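You operate a simulated robot arm through the tools that you are given. There is no shell and no other tool. Be economical: measure what you need, move in short steps, check, and stop when the job is done.

Carry out the task below with a simulated two-armed robot. There is one attempt and no reset: what you move stays moved.

TASK
Carry the open carton with both arms and set it on the grey table top.
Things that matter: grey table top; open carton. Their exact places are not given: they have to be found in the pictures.

It is judged by the outcome, as a careful person would: the job done as asked, and still so three seconds after it is handed in. It fails if anything else is knocked over, pushed out of place, dropped, spilled or broken.

THE ROBOT
Two 7-joint arms with three-finger grippers on one trunk, on a base that drives. Base frame: it is fixed to the floor where the robot stands at the start and does not move with it; the origin is under the middle of the robot, x ahead of it, y to its left, z up. Units: m, degrees, N and s.
The left shoulder is at the start at [0.03, 0.124, 1.008], the right one opposite. With the tool pointing down near the work surface each hand reaches from about 0.1 to 0.78 m from the robot's upright axis, wherever it stands, measured 20 degrees to its own side. Places, roughly: grey table top [4, -1.4, 0.8]. Payload 2.2 kg a hand.
The TCP of each hand is the grasp point between the finger pads, 0.028 m short of the fingertips. In the tool frame z runs along the fingers and y along their closing line. The gripper opens to 0.102 m. The gripper's body begins 0.071 m behind the TCP.
Orientation is told as [roll, pitch, yaw] about the base's x, y, z axes, in that order, counted from this pose: with the fingers straight down and closing along the base's y, the tool's x points along the base's -x, its y along +y and its z along -z.

THE INTERFACE
- The arms move only by the tool step_arm. It takes "left_commands", "right_commands" or both (then of equal length, played together; a hand with none holds still); each is one flat list of numbers, 6 for each row, row after row: the shift along the tool's x, y, z in m, then the turn, a rotation vector about the tool's x, y, z in rad. In form: [x, y, z, ax, ay, az, x, y, z, ax, ay, az, ...]. A call has 1 to 12 rows; each row is the pose to reach, as a shift and turn from the pose commanded when the call began, along the tool's axes at that moment. "left_gripper" and "right_gripper" are, for a hand that has rows, the finger opening in m, from 0 to 0.102, set as the call begins (left out, the last holds). A row lasts 0.2 s, in which the tool goes at most 0.05 m and 8.6 degrees; a call with a longer step from one row to the next is refused whole, and so is a gripper value outside its range. Where a pose cannot be reached the arm comes as near as it can. A force on the tool above 40 N (or 10 N above the force at the start of the call, whichever is more), or a blocked arm, ends the call early, and 0.2 s more pass. Each finger halts on what it meets, pressing with about 21 N; the grip force reading is that of the motor and also rises with nothing between the fingers. The clock runs only during rows and for 0.2 s after the last one: add rows that repeat a pose to give the fingers time. It gives the time, the measured TCP pose, the force on the tool (base axes), the opening and the grip force at its end, in the units of the frame above (readings bear some noise), with the torque about the TCP (base axes, N m) and any sound that the robot's microphone picked up.
- Cameras (640 x 400 px; columns grow to the right, rows downward): "scene" is now at [0.0305, 0.031, 1.7124]; the picture's right is [0.42, -0.91, 0.00], its down [-0.76, -0.35, -0.54] and it looks along [0.49, 0.23, -0.84] (base axes); focal length 284 px, centre (320, 200). "left" rides on the left gripper at [0.072, 0.038, -0.086] in its tool frame; the picture's right is [-0.47, 0.89, 0.00], its down [-0.60, -0.32, -0.73] and it looks along [-0.65, -0.34, 0.68] (tool axes); focal length 256 px, centre (320, 200). "right" rides on the right gripper at [0.069, 0.044, -0.086] in its tool frame; the picture's right is [-0.53, 0.85, 0.00], its down [-0.58, -0.36, -0.73] and it looks along [-0.62, -0.39, 0.68] (tool axes); focal length 256 px, centre (320, 200).
- capture(camera): a new picture of that camera. It takes no simulated time.
- raise_lower(by): slides the trunk up (or, below 0, down) by that many m; the arms and the scene camera ride with it, the base frame stays. It gives what a move gives, with no picture.
- roll_base(legs): drives the robot by 1 to 6 legs, each [ahead, left, turn to the left] in m, m and degrees, along the robot's own axes; the way and the turn of a leg run together, so that a leg with both is an arc; at most 1.5 m and 180 degrees a leg. The arms and the cameras ride along, it lands a little off, and it stops where it bumps. It gives what a move gives.
- aim_head(pan, tilt): turns the head with the scene camera to pan (to the left, within 143 degrees either way) and tilt (down, from -29 to 69), counted from straight ahead of the robot. It gives what a move gives.
- pixel_to_xyz(camera, pixels): there is no depth. For up to 12 entries [column, row, z] of the newest picture of that camera ("zoom" is the newest enlarged one), the place [x, y] in the base frame at which the ray of that pixel passes the height z, good to about 0.003 m. It takes no simulated time.
- inspect(camera, box): a new picture of the part [left, top, right, bottom] of that camera's present view, enlarged. It takes no simulated time.
- finish_job(): hands the job in; it is judged then, once.

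Go step by step. Measure first, check grasps and placings, and put right what went wrong. The budget is 80 turns and 58 pictures, counting those below and the enlarged ones. Unless the task says otherwise, let go and move clear before handing in, and close with one line.

The tools are called after "Call:" as name(argument=value, ...) on one line, values as JSON. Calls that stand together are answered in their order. step_arm: Moves the arms, as the interface text tells. Its arguments: {"type":"object","properties":{"left_commands":{"type":"array","items":{"type":"number"}},"left_gripper":{"type":"number"},"right_commands":{"type":"array","items":{"type":"number"}},"right_gripper":{"type":"number"}},"required":[]} The other tools are called the same way: raise_lower (by) slides the trunk up or down; roll_base (legs) drives the base; aim_head (pan, tilt) turns the head that bears the scene camera; capture (camera) takes a picture; pixel_to_xyz (camera, pixels) gives the place at which the rays of pixels pass given heights; inspect (camera, box) takes an enlarged picture of a part of a camera's view; finish_job () hands the job in.

At the start:

```text
t: 0.0
left_position: [0.4105, 0.4442, 1.0122]
left_tcp_rot: [0.0, 0.0, 0.1]
left_ft_force: [0.5, -0.3, 0.8]
left_torque: [-0.02, 0.0, 0.04]
left_gripper_width: 0.102
left_grasp_force: 0.1
right_position: [0.3416, -0.0049, 1.0011]
right_tcp_rot: [0.1, 0.0, 0.0]
right_ft_force: [-0.1, 0.2, 0.1]
right_torque: [0.02, -0.01, 0.0]
right_gripper_width: 0.102
right_grasp_force: 0.1
trunk travel left (down, up): [-0.25, 0.29]
robot x, y, heading: [0.003, -0.0017, 0.2]
head pan, tilt: [24.9, 57.0]
```

scene: 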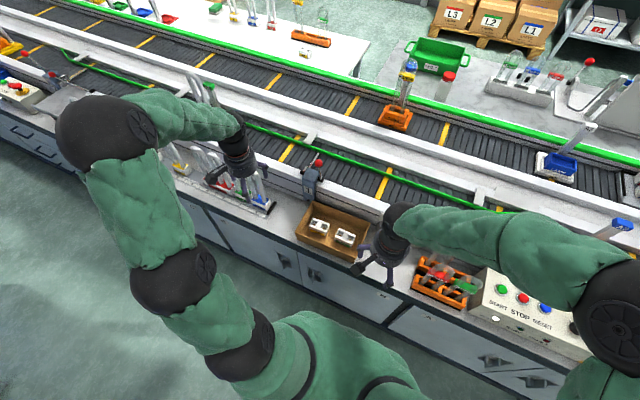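
right: 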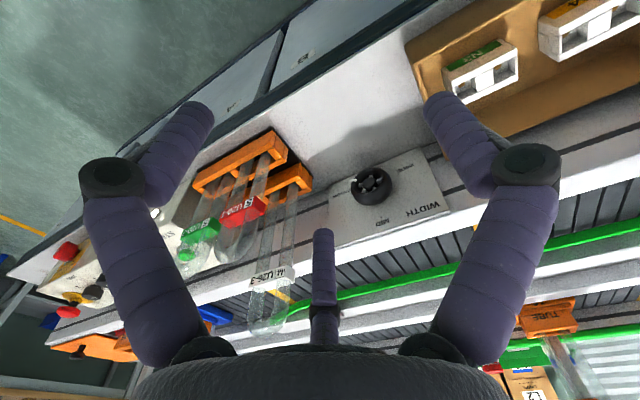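
left: 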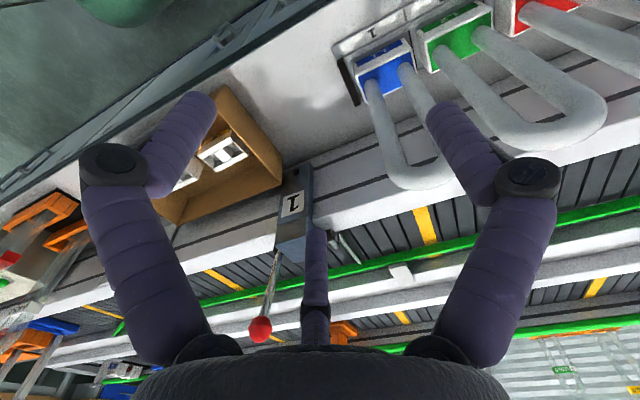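

The open carton sits at about (332,230) in the scene picture, with two white items in it. I'll enlarge it and triangulate its corners.

Call:
inspect(camera="scene", box=[260, 150, 420, 290])

Call:
inspect(camera="left", box=[120, 60, 360, 260])

Call:
inspect(camera="right", box=[380, 0, 640, 180])

```text
2.86 times, centred on (340, 220) of scene
```

zoom: 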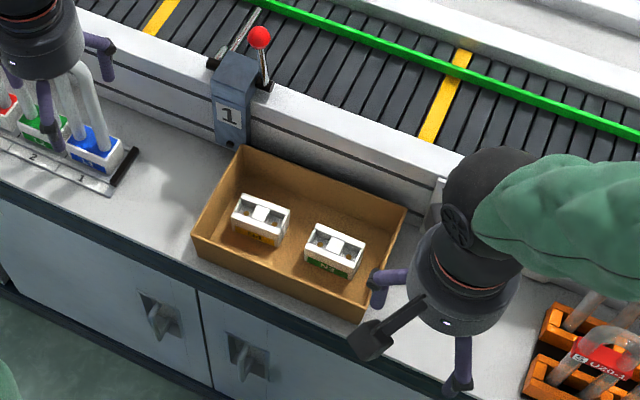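

```text
2.00 times, centred on (240, 160) of left
```

zoom: 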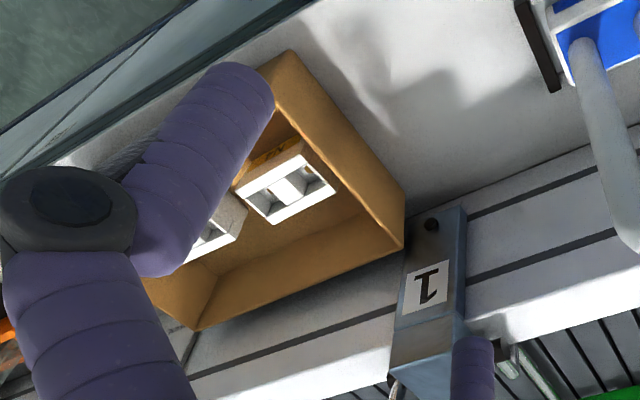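

```text
2.22 times, centred on (510, 90) of right
```

zoom: 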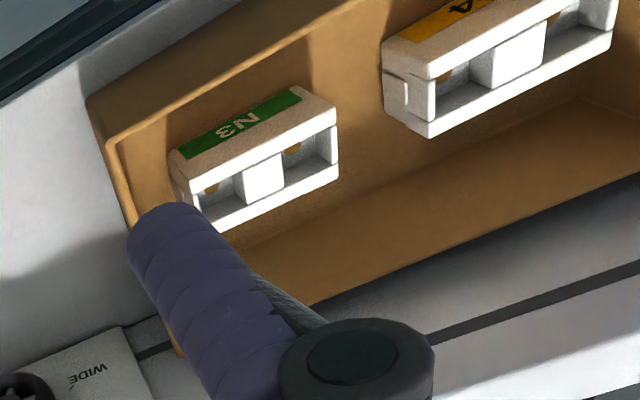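

I'll intersect the rim and base corner rays from both cameras to get the heights.

Call:
pixel_to_xyz(camera="scene", pixels=[[313, 201.8, 0.8], [313, 201.8, 0.9], [369.8, 223.5, 0.8], [369.8, 223.5, 0.9], [354.7, 262, 0.8], [354.7, 262, 0.9], [295.6, 233, 0.8], [295.6, 233, 0.9]])

Call:
pixel_to_xyz(camera="left", pixels=[[281.5, 184, 0.8], [281.5, 184, 0.9], [282.5, 152.5, 0.75], [282.5, 152.5, 0.8], [225, 85, 0.75], [225, 85, 0.8]])

Call:
pixel_to_xyz(camera="right", pixels=[[405, 45, 0.75], [405, 45, 0.8], [405, 45, 0.9], [417, 62, 0.8], [417, 62, 0.9]])

```text
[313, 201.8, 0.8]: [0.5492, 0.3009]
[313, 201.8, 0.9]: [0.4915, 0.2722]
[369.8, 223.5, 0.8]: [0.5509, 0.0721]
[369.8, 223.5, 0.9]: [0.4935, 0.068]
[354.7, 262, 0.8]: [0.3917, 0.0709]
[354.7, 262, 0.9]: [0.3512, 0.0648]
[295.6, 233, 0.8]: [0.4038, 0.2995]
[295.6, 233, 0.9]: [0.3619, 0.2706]
```

```text
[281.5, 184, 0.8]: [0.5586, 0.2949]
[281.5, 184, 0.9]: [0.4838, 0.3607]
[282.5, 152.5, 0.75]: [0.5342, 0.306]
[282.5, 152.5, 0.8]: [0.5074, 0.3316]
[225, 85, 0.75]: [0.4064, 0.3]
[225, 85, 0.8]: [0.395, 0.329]
```

```text
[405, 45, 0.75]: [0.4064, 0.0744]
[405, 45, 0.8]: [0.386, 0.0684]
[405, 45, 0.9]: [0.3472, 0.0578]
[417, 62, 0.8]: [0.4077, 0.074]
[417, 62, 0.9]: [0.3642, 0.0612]
```

The rim is near z 0.80 and the base near 0.745. The carton spans x 0.395–0.547 and y 0.071–0.299. Next I'll look around for the route to the grey table.

Call:
aim_head(pan=-20, tilt=15)

Call:
capture(camera="scene")

Call:
aim_head(pan=-90, tilt=25)

Call:
capture(camera="scene")

Call:
aim_head(pan=60, tilt=20)

Call:
capture(camera="scene")

```text
t: 1.1
left_position: [0.4095, 0.4443, 1.0111]
left_tcp_rot: [-0.1, -0.1, 0.0]
left_ft_force: [-0.5, -0.1, 0.1]
left_torque: [0.02, -0.03, -0.03]
left_gripper_width: 0.1018
left_grasp_force: 0.0
right_position: [0.3426, -0.0046, 1.0007]
right_tcp_rot: [0.1, 0.1, 0.0]
right_ft_force: [-0.6, -0.2, 0.3]
right_torque: [0.01, 0.02, 0.0]
right_gripper_width: 0.1021
right_grasp_force: 0.0
trunk travel left (down, up): [-0.25, 0.29]
robot x, y, heading: [-0.0028, -0.0004, -0.2]
head pan, tilt: [-20.0, 15.0]
```

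```text
51 pictures are left
```

scene: 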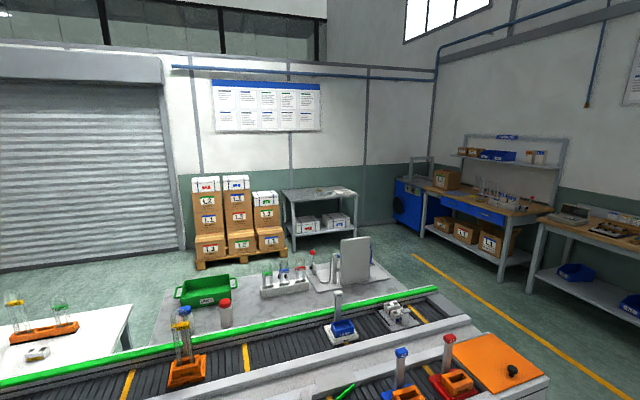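

```text
t: 2.5
left_position: [0.4088, 0.4449, 1.0115]
left_tcp_rot: [0.0, -0.1, 0.0]
left_ft_force: [0.0, -0.4, -0.3]
left_torque: [0.04, 0.0, 0.01]
left_gripper_width: 0.1021
left_grasp_force: 0.1
right_position: [0.3418, -0.0037, 1.0005]
right_tcp_rot: [0.0, 0.0, 0.0]
right_ft_force: [0.4, -0.1, -0.6]
right_torque: [-0.02, 0.0, 0.02]
right_gripper_width: 0.102
right_grasp_force: 0.0
trunk travel left (down, up): [-0.25, 0.29]
robot x, y, heading: [0.0003, -0.0021, -0.0]
head pan, tilt: [-90.0, 25.0]
```

```text
50 pictures are left
```

scene: 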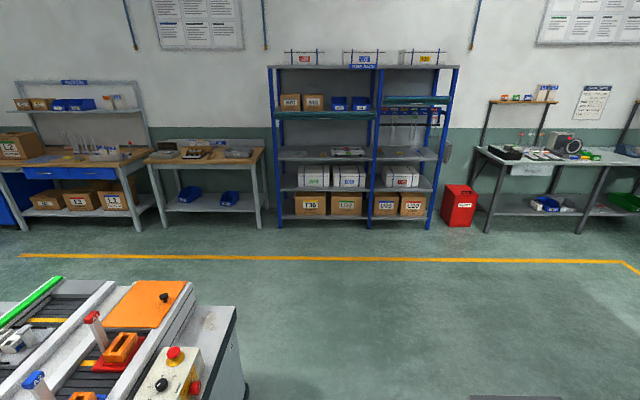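

```text
t: 4.9
left_position: [0.41, 0.4447, 1.0106]
left_tcp_rot: [0.0, -0.1, -0.1]
left_ft_force: [0.1, -0.8, -0.5]
left_torque: [-0.04, 0.02, 0.03]
left_gripper_width: 0.102
left_grasp_force: 0.1
right_position: [0.3421, -0.0039, 1.0007]
right_tcp_rot: [0.1, 0.0, 0.1]
right_ft_force: [0.2, -0.7, -0.2]
right_torque: [-0.01, -0.02, 0.02]
right_gripper_width: 0.1021
right_grasp_force: 0.0
trunk travel left (down, up): [-0.25, 0.29]
robot x, y, heading: [0.0048, 0.0013, 0.2]
head pan, tilt: [60.0, 20.0]
```

```text
49 pictures are left
```

scene: 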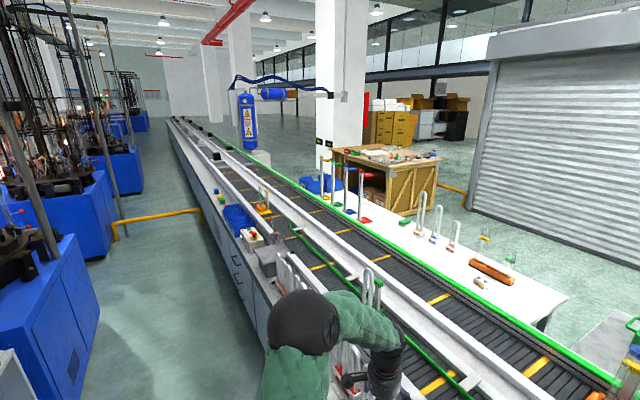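

The grey two-tier table at (320,192) lies on bearing −20°, which matches the given place, and the conveyor ends on the right. Now I'll check the space behind me, the conveyor end and the table.

Call:
aim_head(pan=-140, tilt=35)

Call:
capture(camera="scene")

Call:
aim_head(pan=-60, tilt=40)

Call:
capture(camera="scene")

Call:
aim_head(pan=-20, tilt=15)

Call:
inspect(camera="scene", box=[240, 160, 440, 285])

Call:
pixel_to_xyz(camera="scene", pixels=[[284, 190, 0.8], [295, 203, 0.8], [357, 190, 0.8], [340, 187, 0.8], [292, 250, 0], [358, 237, 0]])

```text
t: 7.8
left_position: [0.41, 0.4433, 1.0096]
left_tcp_rot: [0.0, -0.1, -0.1]
left_ft_force: [-0.1, -0.1, 0.6]
left_torque: [0.03, 0.0, 0.01]
left_gripper_width: 0.1021
left_grasp_force: 0.1
right_position: [0.3424, -0.005, 1.0008]
right_tcp_rot: [0.0, 0.0, 0.0]
right_ft_force: [0.5, -0.6, -0.2]
right_torque: [0.02, -0.02, 0.03]
right_gripper_width: 0.1019
right_grasp_force: 0.0
trunk travel left (down, up): [-0.25, 0.29]
robot x, y, heading: [0.0028, -0.0072, -0.0]
head pan, tilt: [-140.0, 35.0]
```

```text
48 pictures are left
```

scene: 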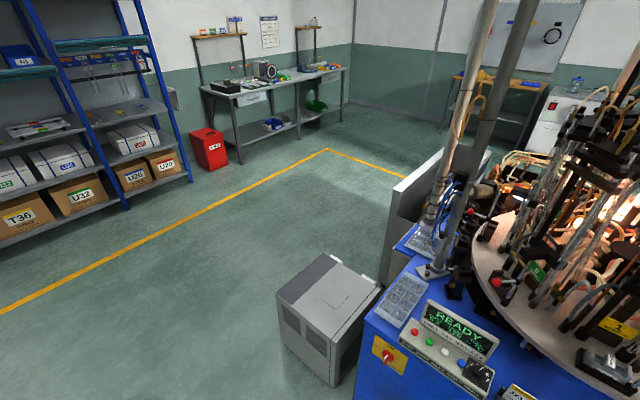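

```text
t: 9.3
left_position: [0.41, 0.4441, 1.0111]
left_tcp_rot: [-0.1, 0.0, 0.0]
left_ft_force: [0.3, 0.0, -0.7]
left_torque: [0.0, -0.03, 0.0]
left_gripper_width: 0.1023
left_grasp_force: 0.1
right_position: [0.3421, -0.0034, 1.0009]
right_tcp_rot: [0.1, 0.0, 0.0]
right_ft_force: [0.0, 0.2, 1.3]
right_torque: [0.03, 0.0, 0.02]
right_gripper_width: 0.1022
right_grasp_force: 0.1
trunk travel left (down, up): [-0.25, 0.29]
robot x, y, heading: [0.0002, 0.0001, 0.1]
head pan, tilt: [-60.0, 40.0]
```

```text
47 pictures are left
```

scene: 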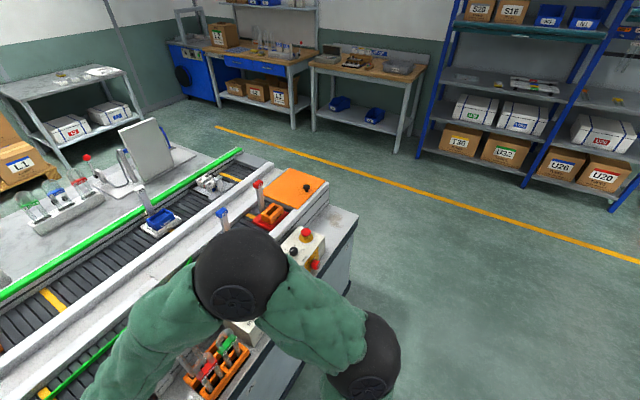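

```text
t: 10.4
left_position: [0.4091, 0.4445, 1.012]
left_tcp_rot: [0.0, -0.1, 0.0]
left_ft_force: [-0.2, -0.5, -0.2]
left_torque: [0.01, -0.01, 0.0]
left_gripper_width: 0.1021
left_grasp_force: 0.0
right_position: [0.3414, -0.0042, 1.0013]
right_tcp_rot: [0.2, -0.1, 0.0]
right_ft_force: [0.3, 0.1, 0.4]
right_torque: [0.03, 0.01, -0.05]
right_gripper_width: 0.1019
right_grasp_force: 0.1
trunk travel left (down, up): [-0.25, 0.29]
robot x, y, heading: [0.0029, -0.0013, -0.2]
head pan, tilt: [-20.0, 15.0]
```

```text
3.20 times, centred on (340, 222) of scene
```

zoom: 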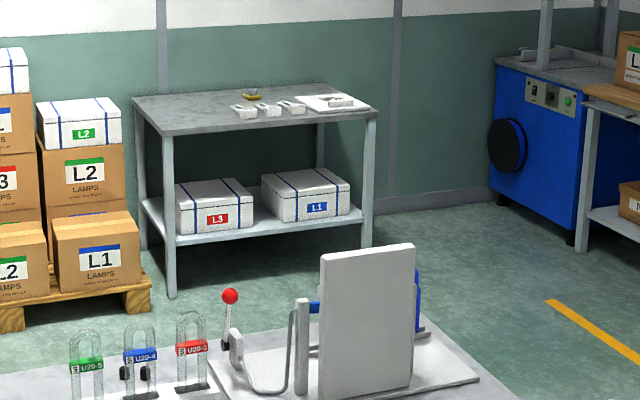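

```text
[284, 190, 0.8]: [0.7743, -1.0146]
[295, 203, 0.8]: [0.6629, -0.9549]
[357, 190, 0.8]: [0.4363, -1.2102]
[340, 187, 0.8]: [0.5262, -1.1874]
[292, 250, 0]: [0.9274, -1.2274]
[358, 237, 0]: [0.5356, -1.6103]
```

The table top's left front is partly free and small items sit at its back right. I'll measure the table top from the zoom and the conveyor end from the pan −60 picture.

Call:
pixel_to_xyz(camera="zoom", pixels=[[132, 97, 0.8], [166, 134, 0.8], [378, 116, 0.8], [322, 84, 0.8], [172, 298, 0], [366, 247, 0], [235, 112, 0.8], [275, 115, 0.8], [243, 97, 0.8], [18, 330, 0], [150, 308, 0]])

Call:
pixel_to_xyz(camera="scene", pixels=[[358, 212, 0.75], [285, 398, 0], [272, 165, 0.85], [327, 182, 0.85], [240, 150, 0.85], [412, 140, 0], [400, 150, 0], [296, 128, 0]])

```text
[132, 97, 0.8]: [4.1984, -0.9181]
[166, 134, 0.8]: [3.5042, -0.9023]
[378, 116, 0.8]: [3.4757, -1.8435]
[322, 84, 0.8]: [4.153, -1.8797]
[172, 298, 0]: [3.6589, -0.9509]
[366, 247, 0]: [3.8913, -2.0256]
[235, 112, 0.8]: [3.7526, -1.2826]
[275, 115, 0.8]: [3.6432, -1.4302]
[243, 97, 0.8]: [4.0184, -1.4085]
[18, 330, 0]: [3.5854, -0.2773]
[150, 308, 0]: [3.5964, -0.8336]
```

```text
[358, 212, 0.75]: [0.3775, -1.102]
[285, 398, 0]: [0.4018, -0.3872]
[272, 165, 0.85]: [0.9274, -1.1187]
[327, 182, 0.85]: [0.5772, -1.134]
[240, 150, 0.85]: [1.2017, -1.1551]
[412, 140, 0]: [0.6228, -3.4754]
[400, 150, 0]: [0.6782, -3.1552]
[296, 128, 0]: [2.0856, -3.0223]
```

Table top spans roughly x 3.5–4.2 and y −0.9 to −1.85. Its left strip (y −0.95 to −1.25) is free, and there is a clear lane round the conveyor end at y ≈ −1.1. Back to the carton, to check the item clearances and the lever near it.

Call:
aim_head(pan=22, tilt=55)

Call:
capture(camera="scene")

Call:
inspect(camera="scene", box=[250, 140, 410, 240])

```text
t: 11.5
left_position: [0.4099, 0.4444, 1.0123]
left_tcp_rot: [0.1, -0.1, -0.1]
left_ft_force: [0.1, 0.3, 0.1]
left_torque: [-0.02, 0.02, 0.0]
left_gripper_width: 0.1023
left_grasp_force: 0.2
right_position: [0.3428, -0.0045, 0.9999]
right_tcp_rot: [0.2, -0.1, 0.0]
right_ft_force: [0.1, -0.1, 0.7]
right_torque: [-0.02, 0.04, 0.02]
right_gripper_width: 0.102
right_grasp_force: 0.0
trunk travel left (down, up): [-0.25, 0.29]
robot x, y, heading: [0.0002, -0.0039, -0.0]
head pan, tilt: [22.0, 55.0]
```

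```text
45 pictures are left
```

scene: 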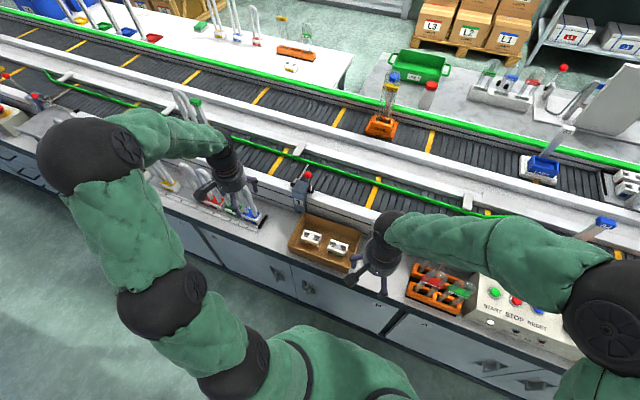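

```text
4.00 times, centred on (330, 190) of scene
```

zoom: 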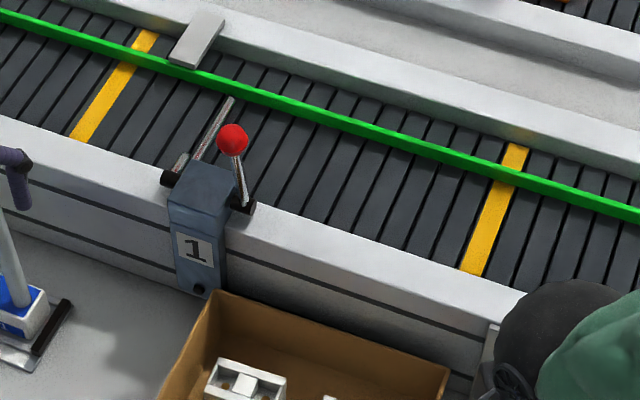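

Call:
inspect(camera="scene", box=[270, 205, 382, 275])

Call:
pixel_to_xyz(camera="scene", pixels=[[308, 174.5, 0.9], [308, 174.5, 1.0]])

Call:
pixel_to_xyz(camera="left", pixels=[[260, 328, 0.9], [260, 328, 1.0]])

```text
5.71 times, centred on (326, 240) of scene
```

zoom: 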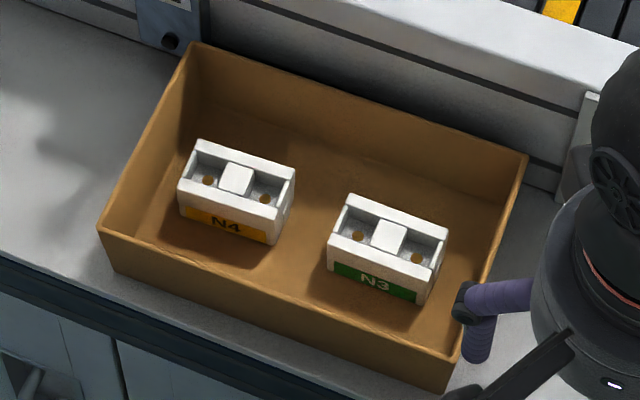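

```text
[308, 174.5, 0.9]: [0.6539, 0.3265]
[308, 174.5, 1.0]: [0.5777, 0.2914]
```

```text
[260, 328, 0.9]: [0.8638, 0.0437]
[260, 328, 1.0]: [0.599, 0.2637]
```

Call:
pixel_to_xyz(camera="zoom", pixels=[[97, 228, 0.803], [190, 43, 0.803], [527, 155, 0.803], [447, 390, 0.803], [197, 140, 0.785], [178, 190, 0.785], [180, 215, 0.75], [448, 228, 0.785], [424, 276, 0.785], [420, 305, 0.75], [143, 236, 0.75], [205, 120, 0.75]])

```text
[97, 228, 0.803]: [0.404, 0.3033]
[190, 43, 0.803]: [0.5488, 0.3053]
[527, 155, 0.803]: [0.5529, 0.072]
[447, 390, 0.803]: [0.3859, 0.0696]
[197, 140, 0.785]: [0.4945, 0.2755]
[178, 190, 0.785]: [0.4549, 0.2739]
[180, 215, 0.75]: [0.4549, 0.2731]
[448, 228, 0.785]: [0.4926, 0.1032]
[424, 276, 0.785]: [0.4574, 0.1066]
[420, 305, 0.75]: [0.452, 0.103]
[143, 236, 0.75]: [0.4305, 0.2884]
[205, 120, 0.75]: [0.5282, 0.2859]
```

The item faces are at y 0.275 (left) and 0.105 (right), and the lever ball is at about (0.57, 0.29, 1.01). I'll grip the left wall at x 0.438, ahead of item N4, and the right wall at x 0.485, going sideways first and then down with a narrow opening.

Call:
step_arm(left_commands=[-0.007, -0.0365, 0, 0, 0, 0, -0.014, -0.073, 0, 0, 0, 0, -0.021, -0.1095, 0, 0, 0, 0, -0.028, -0.146, 0, 0, 0, 0, -0.028, -0.146, 0.04, 0, 0, 0, -0.028, -0.146, 0.08, 0, 0, 0, -0.028, -0.146, 0.12, 0, 0, 0], right_commands=[-0.0356, 0.018, 0, 0, 0, 0, -0.0712, 0.036, 0, 0, 0, 0, -0.1068, 0.054, 0, 0, 0, 0, -0.1425, 0.0725, 0, 0, 0, 0, -0.1425, 0.0725, 0.04, 0, 0, 0, -0.1425, 0.0725, 0.08, 0, 0, 0, -0.1425, 0.0725, 0.11, 0, 0, 0], left_gripper=0.04, right_gripper=0.04)

Call:
capture(camera="left")

Call:
capture(camera="right")

Call:
inspect(camera="scene", box=[254, 180, 414, 280])

```text
t: 13.1
left_position: [0.4403, 0.2981, 0.889]
left_tcp_rot: [-0.1, -0.1, 0.0]
left_ft_force: [0.4, 0.2, -0.2]
left_torque: [0.0, 0.01, 0.04]
left_gripper_width: 0.0399
left_grasp_force: 0.1
right_position: [0.4852, 0.0691, 0.8887]
right_tcp_rot: [0.1, 0.0, 0.0]
right_ft_force: [-0.2, 1.3, 0.0]
right_torque: [0.0, 0.03, 0.0]
right_gripper_width: 0.0398
right_grasp_force: 0.2
trunk travel left (down, up): [-0.25, 0.29]
robot x, y, heading: [-0.0004, 0.0021, 0.1]
head pan, tilt: [22.0, 55.0]
```

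```text
42 pictures are left
```

left: 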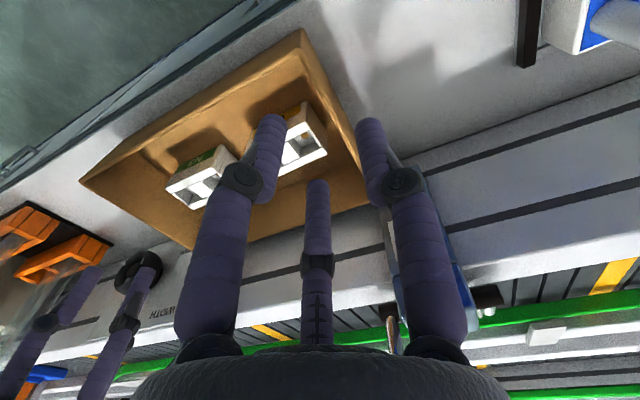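

```text
41 pictures are left
```

right: 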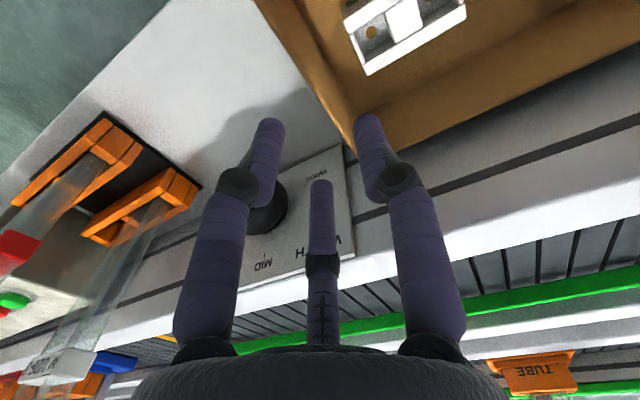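

```text
4.00 times, centred on (334, 230) of scene
```

zoom: 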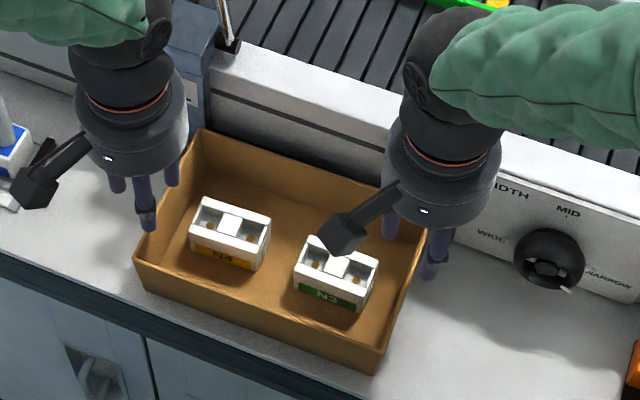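

A third, middle finger shows in both hand views. I'll locate the fingertips and check the wall lines before descending.

Call:
inspect(camera="scene", box=[256, 195, 320, 240])

Call:
pixel_to_xyz(camera="left", pixels=[[270, 118, 0.861], [370, 122, 0.861], [318, 185, 0.861], [305, 32, 0.803], [360, 180, 0.803]])

Call:
pixel_to_xyz(camera="right", pixels=[[270, 122, 0.861], [370, 118, 0.861], [320, 185, 0.861], [257, 0, 0.803], [358, 155, 0.803]])

```text
8.89 times, centred on (288, 218) of scene
```

zoom: 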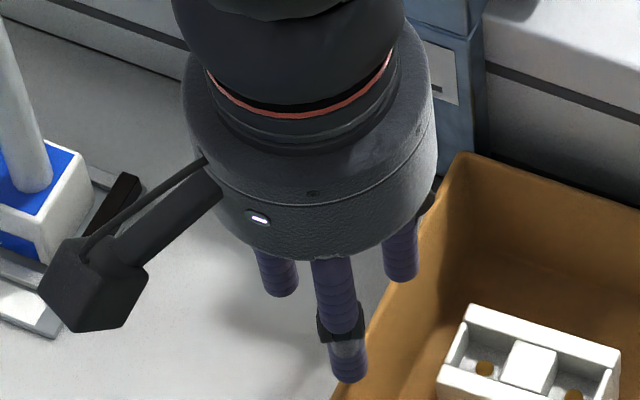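

```text
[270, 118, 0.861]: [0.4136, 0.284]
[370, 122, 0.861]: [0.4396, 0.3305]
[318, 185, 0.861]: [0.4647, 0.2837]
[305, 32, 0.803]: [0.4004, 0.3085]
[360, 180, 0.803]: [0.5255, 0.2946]
```

```text
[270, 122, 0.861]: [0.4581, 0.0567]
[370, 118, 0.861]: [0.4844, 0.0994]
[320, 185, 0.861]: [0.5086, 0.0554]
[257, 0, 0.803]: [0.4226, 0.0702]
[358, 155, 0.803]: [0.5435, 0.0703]
```

Visually the left hand has two fingers inboard (x ±0.025) and the right hand has one, so clearance to the items is tight. I'll refine the wall and item lines in the left view.

Call:
inspect(camera="left", box=[230, 20, 422, 140])

Call:
pixel_to_xyz(camera="left", pixels=[[327, 150, 0.785], [303, 103, 0.785], [300, 50, 0.803], [340, 130, 0.803]])

```text
3.33 times, centred on (326, 80) of left
```

zoom: 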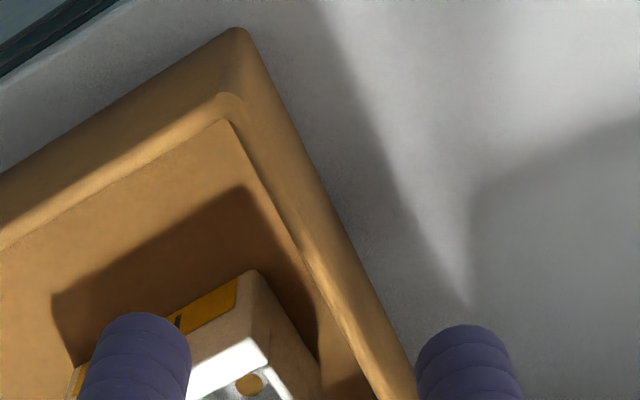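

```text
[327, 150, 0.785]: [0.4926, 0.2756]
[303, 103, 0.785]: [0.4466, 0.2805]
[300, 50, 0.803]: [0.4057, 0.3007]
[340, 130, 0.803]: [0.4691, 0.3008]
```

The gap beside N4 is y 0.275–0.295. I'll set the openings to 0.034, centre the inner fingers in the gaps, and go down to just above the rim.

Call:
step_arm(left_commands=[-0.011, 0.0075, 0, 0, 0, 0, -0.011, 0.0075, 0.02, 0, 0, 0, -0.011, 0.0075, 0.04, 0, 0, 0], right_commands=[0, -0.0045, 0, 0, 0, 0, 0, -0.0045, 0.02, 0, 0, 0, 0, -0.0045, 0.04, 0, 0, 0], left_gripper=0.034, right_gripper=0.034)

Call:
inspect(camera="left", box=[200, 40, 440, 190])

Call:
inspect(camera="right", box=[200, 40, 440, 190])

Call:
inspect(camera="scene", box=[270, 195, 382, 265])

```text
t: 13.9
left_position: [0.4528, 0.3045, 0.8514]
left_tcp_rot: [0.0, -0.1, 0.0]
left_ft_force: [0.2, -0.2, -0.1]
left_torque: [-0.02, 0.01, -0.05]
left_gripper_width: 0.0343
left_grasp_force: 0.0
right_position: [0.4855, 0.0623, 0.8497]
right_tcp_rot: [0.1, 0.0, 0.1]
right_ft_force: [-0.1, 0.7, -0.6]
right_torque: [0.02, 0.03, 0.0]
right_gripper_width: 0.034
right_grasp_force: 0.0
trunk travel left (down, up): [-0.25, 0.29]
robot x, y, heading: [0.0016, -0.0005, -0.2]
head pan, tilt: [22.0, 55.0]
```

```text
2.67 times, centred on (320, 115) of left
```

zoom: 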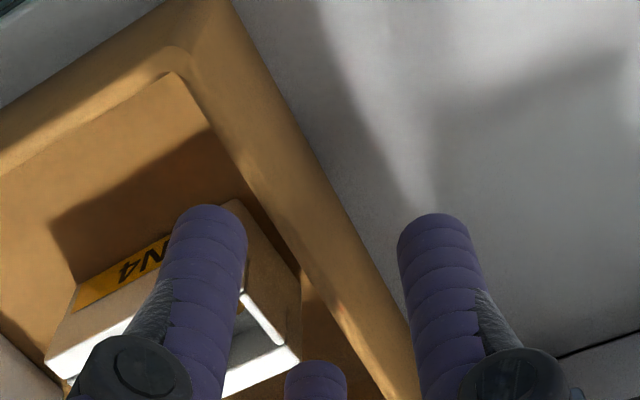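

```text
2.67 times, centred on (320, 115) of right
```

zoom: 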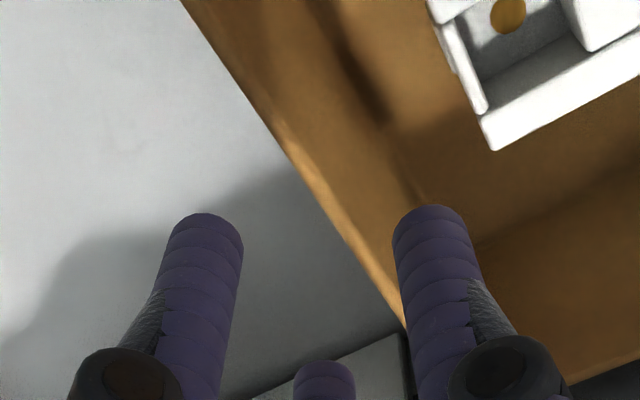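

```text
5.71 times, centred on (326, 230) of scene
```

zoom: 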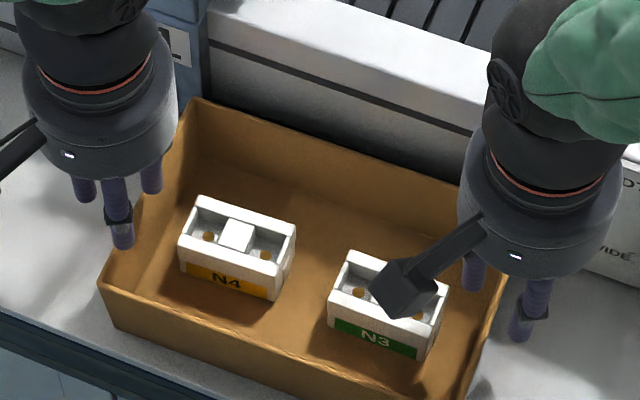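

Call:
pixel_to_xyz(camera="zoom", pixels=[[122, 243, 0.822], [152, 188, 0.822], [85, 196, 0.822], [518, 336, 0.822], [472, 288, 0.822], [145, 193, 0.803], [170, 150, 0.803]])

Call:
pixel_to_xyz(camera="left", pixels=[[279, 121, 0.822], [365, 123, 0.822], [318, 178, 0.822]])

Call:
pixel_to_xyz(camera="right", pixels=[[276, 124, 0.822], [363, 121, 0.822], [322, 178, 0.822]])

```text
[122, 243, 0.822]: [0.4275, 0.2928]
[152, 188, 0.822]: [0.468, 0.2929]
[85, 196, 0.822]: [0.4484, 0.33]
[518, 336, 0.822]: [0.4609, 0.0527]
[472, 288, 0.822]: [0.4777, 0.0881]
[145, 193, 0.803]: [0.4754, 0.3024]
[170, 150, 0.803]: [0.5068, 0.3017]
```

```text
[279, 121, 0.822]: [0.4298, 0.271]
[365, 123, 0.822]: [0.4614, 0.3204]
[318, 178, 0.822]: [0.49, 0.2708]
```

```text
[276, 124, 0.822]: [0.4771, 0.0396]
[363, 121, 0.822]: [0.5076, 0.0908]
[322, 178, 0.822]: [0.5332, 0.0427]
```

The scene view puts the tips close to the intended gaps, with the left perhaps slightly outward. I'll shift the left hand in 2 mm and lower both slowly so the tips just pass the rim, then check.

Call:
step_arm(left_commands=[0, -0.002, 0.01, 0, 0, 0, 0, -0.002, 0.02, 0, 0, 0, 0, -0.002, 0.028, 0, 0, 0, 0, -0.002, 0.036, 0, 0, 0], right_commands=[0, 0.001, 0.01, 0, 0, 0, 0, 0.001, 0.02, 0, 0, 0, 0, 0.001, 0.028, 0, 0, 0, 0, 0.001, 0.036, 0, 0, 0])

Call:
capture(camera="left")

Call:
capture(camera="right")

```text
t: 14.9
left_position: [0.4489, 0.3034, 0.8147]
left_tcp_rot: [-0.1, 0.0, 0.0]
left_ft_force: [-0.4, 0.1, -0.5]
left_torque: [-0.03, 0.0, 0.02]
left_gripper_width: 0.0339
left_grasp_force: 0.0
right_position: [0.4857, 0.0641, 0.8133]
right_tcp_rot: [0.0, 0.0, -0.1]
right_ft_force: [0.2, -0.6, -0.3]
right_torque: [-0.02, -0.02, 0.04]
right_gripper_width: 0.034
right_grasp_force: 0.1
trunk travel left (down, up): [-0.25, 0.29]
robot x, y, heading: [-0.0012, -0.0013, 0.1]
head pan, tilt: [22.0, 55.0]
```

```text
34 pictures are left
```

left: 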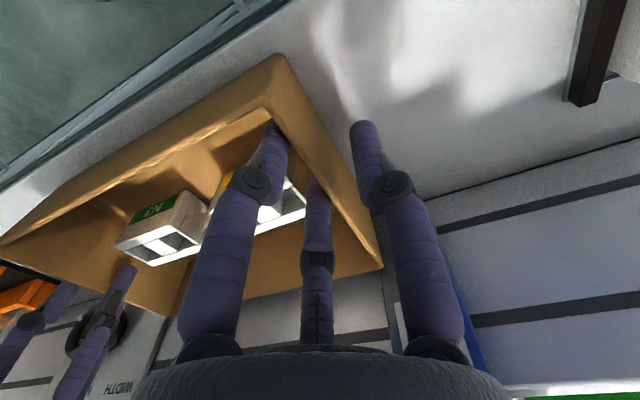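

```text
33 pictures are left
```

right: 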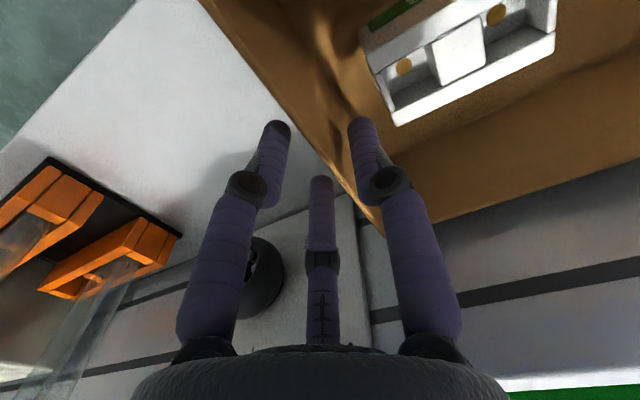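

Both hands straddle their walls with no force on the tools. I'll go down another 25 mm and close, with extra rows to give the fingers time.

Call:
step_arm(left_commands=[0, 0, 0.01, 0, 0, 0, 0, 0, 0.018, 0, 0, 0, 0, 0, 0.025, 0, 0, 0], right_commands=[0, 0, 0.01, 0, 0, 0, 0, 0, 0.018, 0, 0, 0, 0, 0, 0.025, 0, 0, 0])

Call:
inspect(camera="scene", box=[270, 195, 382, 265])

```text
t: 15.7
left_position: [0.4505, 0.3031, 0.7921]
left_tcp_rot: [-0.1, -0.1, 0.1]
left_ft_force: [0.6, -0.3, -0.6]
left_torque: [-0.02, 0.02, -0.03]
left_gripper_width: 0.0339
left_grasp_force: 0.4
right_position: [0.4836, 0.0653, 0.7896]
right_tcp_rot: [0.0, 0.0, 0.0]
right_ft_force: [0.1, -0.4, 0.1]
right_torque: [0.0, -0.03, 0.02]
right_gripper_width: 0.0341
right_grasp_force: 0.0
trunk travel left (down, up): [-0.25, 0.29]
robot x, y, heading: [-0.0, -0.0024, -0.2]
head pan, tilt: [22.0, 55.0]
```

```text
5.71 times, centred on (326, 230) of scene
```

zoom: 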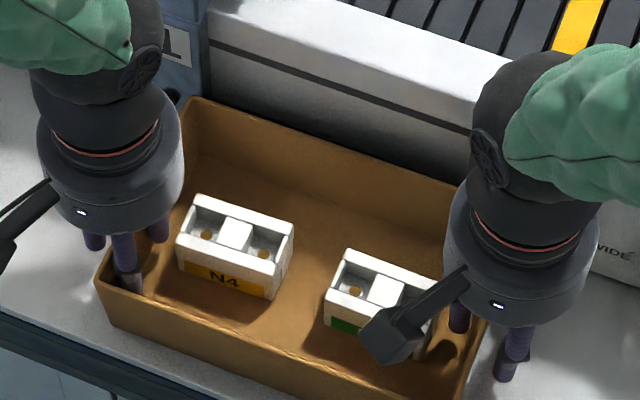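

The left inner finger is inside the wall next to N4, and the right hand straddles its wall. Closing both grippers now.

Call:
step_arm(left_commands=[0, 0, 0, 0, 0, 0, 0, 0, 0, 0, 0, 0, 0, 0, 0, 0, 0, 0, 0, 0, 0, 0, 0, 0], right_commands=[0, 0, 0, 0, 0, 0, 0, 0, 0, 0, 0, 0, 0, 0, 0, 0, 0, 0, 0, 0, 0, 0, 0, 0], left_gripper=0.0, right_gripper=0.0)

```text
t: 16.2
left_position: [0.4486, 0.2976, 0.7911]
left_tcp_rot: [-0.3, -0.1, -0.3]
left_ft_force: [-1.1, -0.6, 0.4]
left_torque: [-1.03, 0.01, 0.01]
left_gripper_width: 0.0112
left_grasp_force: 21.4
right_position: [0.4831, 0.0704, 0.7888]
right_tcp_rot: [0.7, -0.3, 0.0]
right_ft_force: [0.7, 1.4, -0.4]
right_torque: [1.02, 0.05, -0.09]
right_gripper_width: 0.0111
right_grasp_force: 20.6
trunk travel left (down, up): [-0.25, 0.29]
robot x, y, heading: [-0.0036, 0.0018, 0.0]
head pan, tilt: [22.0, 55.0]
stopped in row 2 (right hand): the force on the tool passed its limit at 42 N (the readings are from after the stop); the commanded pose is now the measured one
```

Both hands hold their walls, at an opening of 0.011 and about 21 N. I'll lift with the trunk so both hands rise together.

Call:
raise_lower(by=0.04)

Call:
inspect(camera="scene", box=[250, 180, 410, 280])

```text
t: 17.0
left_position: [0.4479, 0.2982, 0.8291]
left_tcp_rot: [-0.3, 0.1, -0.3]
left_ft_force: [0.7, -4.2, -1.9]
left_torque: [-1.07, 0.0, -0.01]
left_gripper_width: 0.0111
left_grasp_force: 21.1
right_position: [0.4845, 0.07, 0.8295]
right_tcp_rot: [0.7, -0.3, 0.2]
right_ft_force: [0.4, 3.8, -0.8]
right_torque: [1.16, 0.0, -0.04]
right_gripper_width: 0.0106
right_grasp_force: 21.3
trunk travel left (down, up): [-0.29, 0.25]
robot x, y, heading: [0.0009, 0.0004, 0.2]
head pan, tilt: [22.0, 55.0]
```

```text
4.00 times, centred on (330, 230) of scene
```

zoom: 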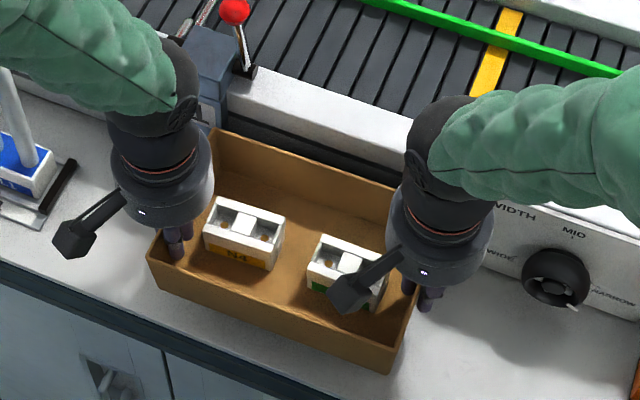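

The carton is lifted level. A grey cabinet stands close behind me, so I'll raise further and measure the room behind before backing out.

Call:
raise_lower(by=0.1)

Call:
aim_head(pan=-135, tilt=55)

Call:
capture(camera="scene")

Call:
aim_head(pan=143, tilt=50)

Call:
capture(camera="scene")

```text
t: 18.3
left_position: [0.4478, 0.2984, 0.9295]
left_tcp_rot: [-0.4, 0.0, -0.3]
left_ft_force: [1.1, -8.4, -1.7]
left_torque: [-1.17, 0.02, 0.03]
left_gripper_width: 0.0107
left_grasp_force: 20.6
right_position: [0.485, 0.0705, 0.9295]
right_tcp_rot: [0.7, -0.2, 0.1]
right_ft_force: [-1.4, 7.4, -1.7]
right_torque: [1.26, 0.02, -0.05]
right_gripper_width: 0.0106
right_grasp_force: 21.0
trunk travel left (down, up): [-0.39, 0.15]
robot x, y, heading: [-0.0069, -0.0033, 0.2]
head pan, tilt: [22.0, 55.0]
```

```text
t: 20.8
left_position: [0.4486, 0.2997, 0.9301]
left_tcp_rot: [-0.4, 0.0, -0.2]
left_ft_force: [1.5, -12.6, -0.5]
left_torque: [-1.35, -0.03, 0.0]
left_gripper_width: 0.0107
left_grasp_force: 21.2
right_position: [0.484, 0.0704, 0.9296]
right_tcp_rot: [0.6, -0.3, 0.1]
right_ft_force: [-2.1, 12.8, -1.8]
right_torque: [1.24, 0.02, -0.08]
right_gripper_width: 0.0106
right_grasp_force: 20.8
trunk travel left (down, up): [-0.39, 0.15]
robot x, y, heading: [-0.0007, -0.0007, 0.0]
head pan, tilt: [-135.0, 55.0]
```

```text
30 pictures are left
```

scene: 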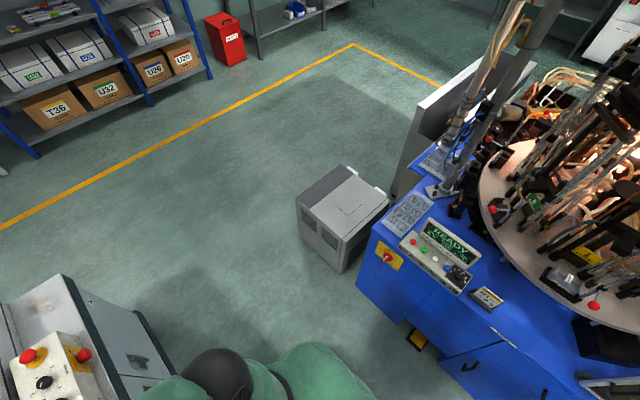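

```text
t: 24.6
left_position: [0.4492, 0.2987, 0.9307]
left_tcp_rot: [-0.4, -0.1, -0.3]
left_ft_force: [2.4, -15.8, -0.6]
left_torque: [-1.34, -0.02, 0.0]
left_gripper_width: 0.011
left_grasp_force: 21.2
right_position: [0.4847, 0.0714, 0.9307]
right_tcp_rot: [0.7, -0.3, 0.2]
right_ft_force: [-2.4, 15.7, -2.0]
right_torque: [1.22, 0.03, -0.1]
right_gripper_width: 0.0108
right_grasp_force: 21.8
trunk travel left (down, up): [-0.39, 0.15]
robot x, y, heading: [0.0015, 0.001, 0.0]
head pan, tilt: [143.0, 50.0]
```

```text
29 pictures are left
```

scene: 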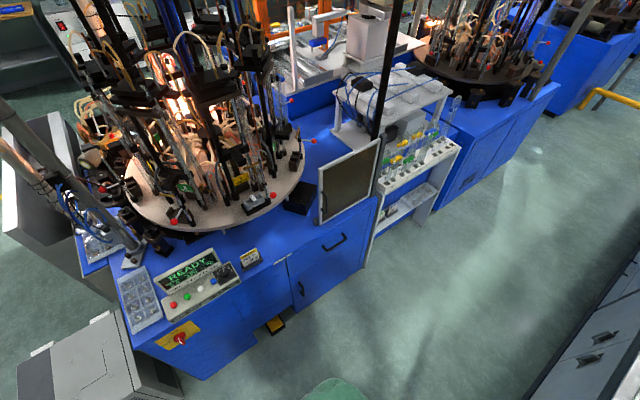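

The opposing y forces are slowly climbing to ±16 N, so I'll ease the hands together by 2 mm. I'll also measure the machine front behind me.

Call:
step_arm(left_commands=[0, -0.001, 0, 0, 0, 0, 0, -0.002, 0, 0, 0, 0], right_commands=[0, 0.001, 0, 0, 0, 0, 0, 0.002, 0, 0, 0, 0])

Call:
pixel_to_xyz(camera="scene", pixels=[[202, 380, 0], [362, 267, 0], [135, 345, 0.8], [380, 197, 0.8], [112, 312, 0.55], [185, 390, 0]])

Call:
aim_head(pan=-135, tilt=55)

Call:
capture(camera="scene")

Call:
pixel_to_xyz(camera="scene", pixels=[[340, 273, 0], [303, 240, 0], [296, 197, 0.5], [343, 240, 0.5], [455, 362, 0], [360, 285, 0], [68, 275, 0.8], [150, 362, 0.8], [176, 345, 0]])

```text
t: 25.2
left_position: [0.449, 0.2986, 0.9316]
left_tcp_rot: [-0.3, 0.0, -0.1]
left_ft_force: [-3.9, 17.7, -5.0]
left_torque: [-0.94, 0.2, 0.02]
left_gripper_width: 0.0108
left_grasp_force: 21.0
right_position: [0.4848, 0.0698, 0.9294]
right_tcp_rot: [0.3, -0.2, -0.1]
right_ft_force: [4.0, -19.2, 3.6]
right_torque: [1.93, -0.07, -0.12]
right_gripper_width: 0.0111
right_grasp_force: 20.6
trunk travel left (down, up): [-0.39, 0.15]
robot x, y, heading: [-0.0013, -0.003, 0.2]
head pan, tilt: [143.0, 50.0]
```

```text
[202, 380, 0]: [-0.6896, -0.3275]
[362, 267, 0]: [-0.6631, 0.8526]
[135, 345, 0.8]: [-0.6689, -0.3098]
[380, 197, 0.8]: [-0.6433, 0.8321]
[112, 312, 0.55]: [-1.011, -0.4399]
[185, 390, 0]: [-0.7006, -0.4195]
```

```text
t: 29.0
left_position: [0.4481, 0.2968, 0.9307]
left_tcp_rot: [-0.4, 0.0, -0.2]
left_ft_force: [-6.8, 41.6, -4.8]
left_torque: [-0.59, -0.03, 0.07]
left_gripper_width: 0.0162
left_grasp_force: 20.7
right_position: [0.4835, 0.0714, 0.9296]
right_tcp_rot: [0.5, -0.2, 0.1]
right_ft_force: [6.0, -41.3, 2.7]
right_torque: [1.4, 0.14, -0.05]
right_gripper_width: 0.0108
right_grasp_force: 20.1
trunk travel left (down, up): [-0.39, 0.15]
robot x, y, heading: [-0.0022, -0.0019, -0.0]
head pan, tilt: [-135.0, 55.0]
```

```text
28 pictures are left
```

scene: 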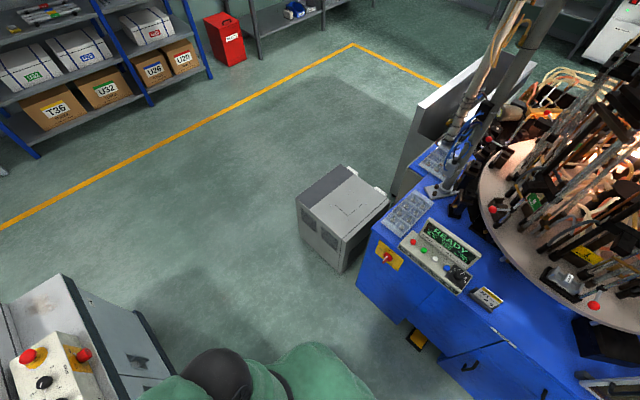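

```text
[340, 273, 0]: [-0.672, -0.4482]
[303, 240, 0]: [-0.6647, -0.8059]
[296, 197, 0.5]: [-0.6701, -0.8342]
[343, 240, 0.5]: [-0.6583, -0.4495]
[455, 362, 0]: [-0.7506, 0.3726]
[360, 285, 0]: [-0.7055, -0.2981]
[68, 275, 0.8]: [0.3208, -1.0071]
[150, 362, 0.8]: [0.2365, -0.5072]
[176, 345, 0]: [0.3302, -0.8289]
```

That overshot: the hands now press together at 41 N, because the arm controller works out its error over time. I'll back off 1.4 mm each and watch the force settle.

Call:
step_arm(left_commands=[0, 0.0014, 0, 0, 0, 0, 0, 0.0014, 0, 0, 0, 0, 0, 0.0014, 0, 0, 0, 0, 0, 0.0014, 0, 0, 0, 0, 0, 0.0014, 0, 0, 0, 0, 0, 0.0014, 0, 0, 0, 0], right_commands=[0, -0.0014, 0, 0, 0, 0, 0, -0.0014, 0, 0, 0, 0, 0, -0.0014, 0, 0, 0, 0, 0, -0.0014, 0, 0, 0, 0, 0, -0.0014, 0, 0, 0, 0, 0, -0.0014, 0, 0, 0, 0])

Call:
aim_head(pan=10, tilt=55)

Call:
inspect(camera="scene", box=[200, 150, 440, 300])

```text
t: 30.4
left_position: [0.4485, 0.2976, 0.9308]
left_tcp_rot: [-0.5, 0.0, -0.3]
left_ft_force: [-5.2, 31.1, -4.0]
left_torque: [-0.69, 0.04, 0.06]
left_gripper_width: 0.0112
left_grasp_force: 21.6
right_position: [0.4838, 0.07, 0.9296]
right_tcp_rot: [0.6, -0.3, 0.0]
right_ft_force: [5.8, -32.8, 1.8]
right_torque: [1.29, 0.09, -0.02]
right_gripper_width: 0.0109
right_grasp_force: 21.2
trunk travel left (down, up): [-0.39, 0.15]
robot x, y, heading: [0.0, 0.0019, 0.0]
head pan, tilt: [-135.0, 55.0]
```

```text
t: 32.7
left_position: [0.4483, 0.2982, 0.9299]
left_tcp_rot: [-0.4, 0.0, -0.4]
left_ft_force: [-4.6, 29.0, -3.6]
left_torque: [-0.78, 0.1, 0.05]
left_gripper_width: 0.0113
left_grasp_force: 20.9
right_position: [0.4832, 0.0703, 0.9289]
right_tcp_rot: [0.5, -0.3, 0.1]
right_ft_force: [4.6, -29.1, 1.9]
right_torque: [1.43, 0.04, -0.03]
right_gripper_width: 0.011
right_grasp_force: 21.1
trunk travel left (down, up): [-0.39, 0.15]
robot x, y, heading: [0.0012, 0.0036, 0.1]
head pan, tilt: [10.0, 55.0]
```

```text
2.67 times, centred on (320, 225) of scene
```

zoom: 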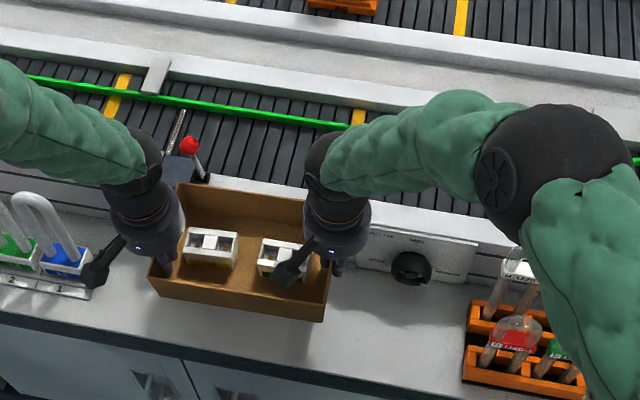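

The compression is down to 29 N and the carton is level and secure. I'll relax a little more, then back out 0.25 m (machine front is at x −0.66, bench edge near 0.35).

Call:
step_arm(left_commands=[0, 0.0006, 0, 0, 0, 0], right_commands=[0, -0.0006, 0, 0, 0, 0])

Call:
roll_base(legs=[[-0.25, 0, 0]])

Call:
inspect(camera="scene", box=[160, 100, 480, 300])

```text
t: 33.1
left_position: [0.4479, 0.2976, 0.9303]
left_tcp_rot: [-0.4, -0.1, -0.4]
left_ft_force: [-4.2, 21.7, -3.1]
left_torque: [-0.8, 0.07, 0.04]
left_gripper_width: 0.0115
left_grasp_force: 21.2
right_position: [0.4838, 0.0711, 0.9292]
right_tcp_rot: [0.6, -0.2, 0.1]
right_ft_force: [3.2, -23.0, 0.9]
right_torque: [1.25, 0.06, -0.02]
right_gripper_width: 0.0104
right_grasp_force: 20.5
trunk travel left (down, up): [-0.39, 0.15]
robot x, y, heading: [-0.0038, 0.0018, -0.0]
head pan, tilt: [10.0, 55.0]
```

```text
t: 34.9
left_position: [0.1999, 0.2963, 0.9297]
left_tcp_rot: [-0.6, -0.1, -0.3]
left_ft_force: [-1.1, 6.9, -2.1]
left_torque: [-1.05, 0.03, 0.05]
left_gripper_width: 0.0111
left_grasp_force: 20.8
right_position: [0.2349, 0.07, 0.93]
right_tcp_rot: [0.6, -0.4, 0.1]
right_ft_force: [1.2, -6.6, 0.9]
right_torque: [1.35, -0.02, 0.03]
right_gripper_width: 0.011
right_grasp_force: 20.8
trunk travel left (down, up): [-0.39, 0.15]
robot x, y, heading: [-0.2482, -0.0025, -0.2]
head pan, tilt: [10.0, 55.0]
```

```text
2.00 times, centred on (320, 200) of scene
```

zoom: 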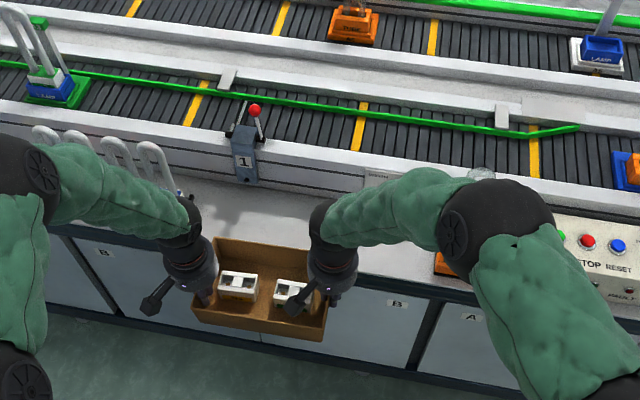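

The internal force has dropped to 7 N and the carton is clear of the bench. Strafing right along the aisle now.

Call:
roll_base(legs=[[0, -0.9, 0]])

Call:
inspect(camera="scene", box=[0, 0, 640, 400])

```text
t: 39.8
left_position: [0.2063, -0.6132, 0.9295]
left_tcp_rot: [-0.4, -0.1, 1.5]
left_ft_force: [0.3, 4.6, -2.6]
left_torque: [-1.04, 0.0, 0.05]
left_gripper_width: 0.0112
left_grasp_force: 20.9
right_position: [0.2487, -0.84, 0.9296]
right_tcp_rot: [0.6, -0.2, 2.0]
right_ft_force: [-0.2, -4.9, 0.6]
right_torque: [1.34, 0.09, 0.03]
right_gripper_width: 0.0106
right_grasp_force: 21.4
trunk travel left (down, up): [-0.39, 0.15]
robot x, y, heading: [-0.231, -0.9245, 1.8]
head pan, tilt: [10.0, 55.0]
```

```text
1.00 times, centred on (320, 200) of scene (not enlarged: the box is as wide or as high as the picture)
```

zoom: 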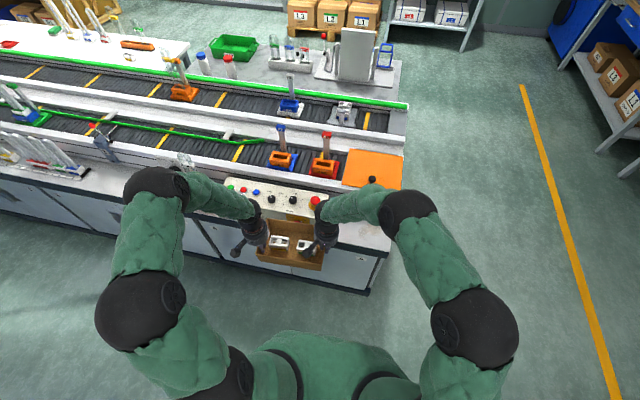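

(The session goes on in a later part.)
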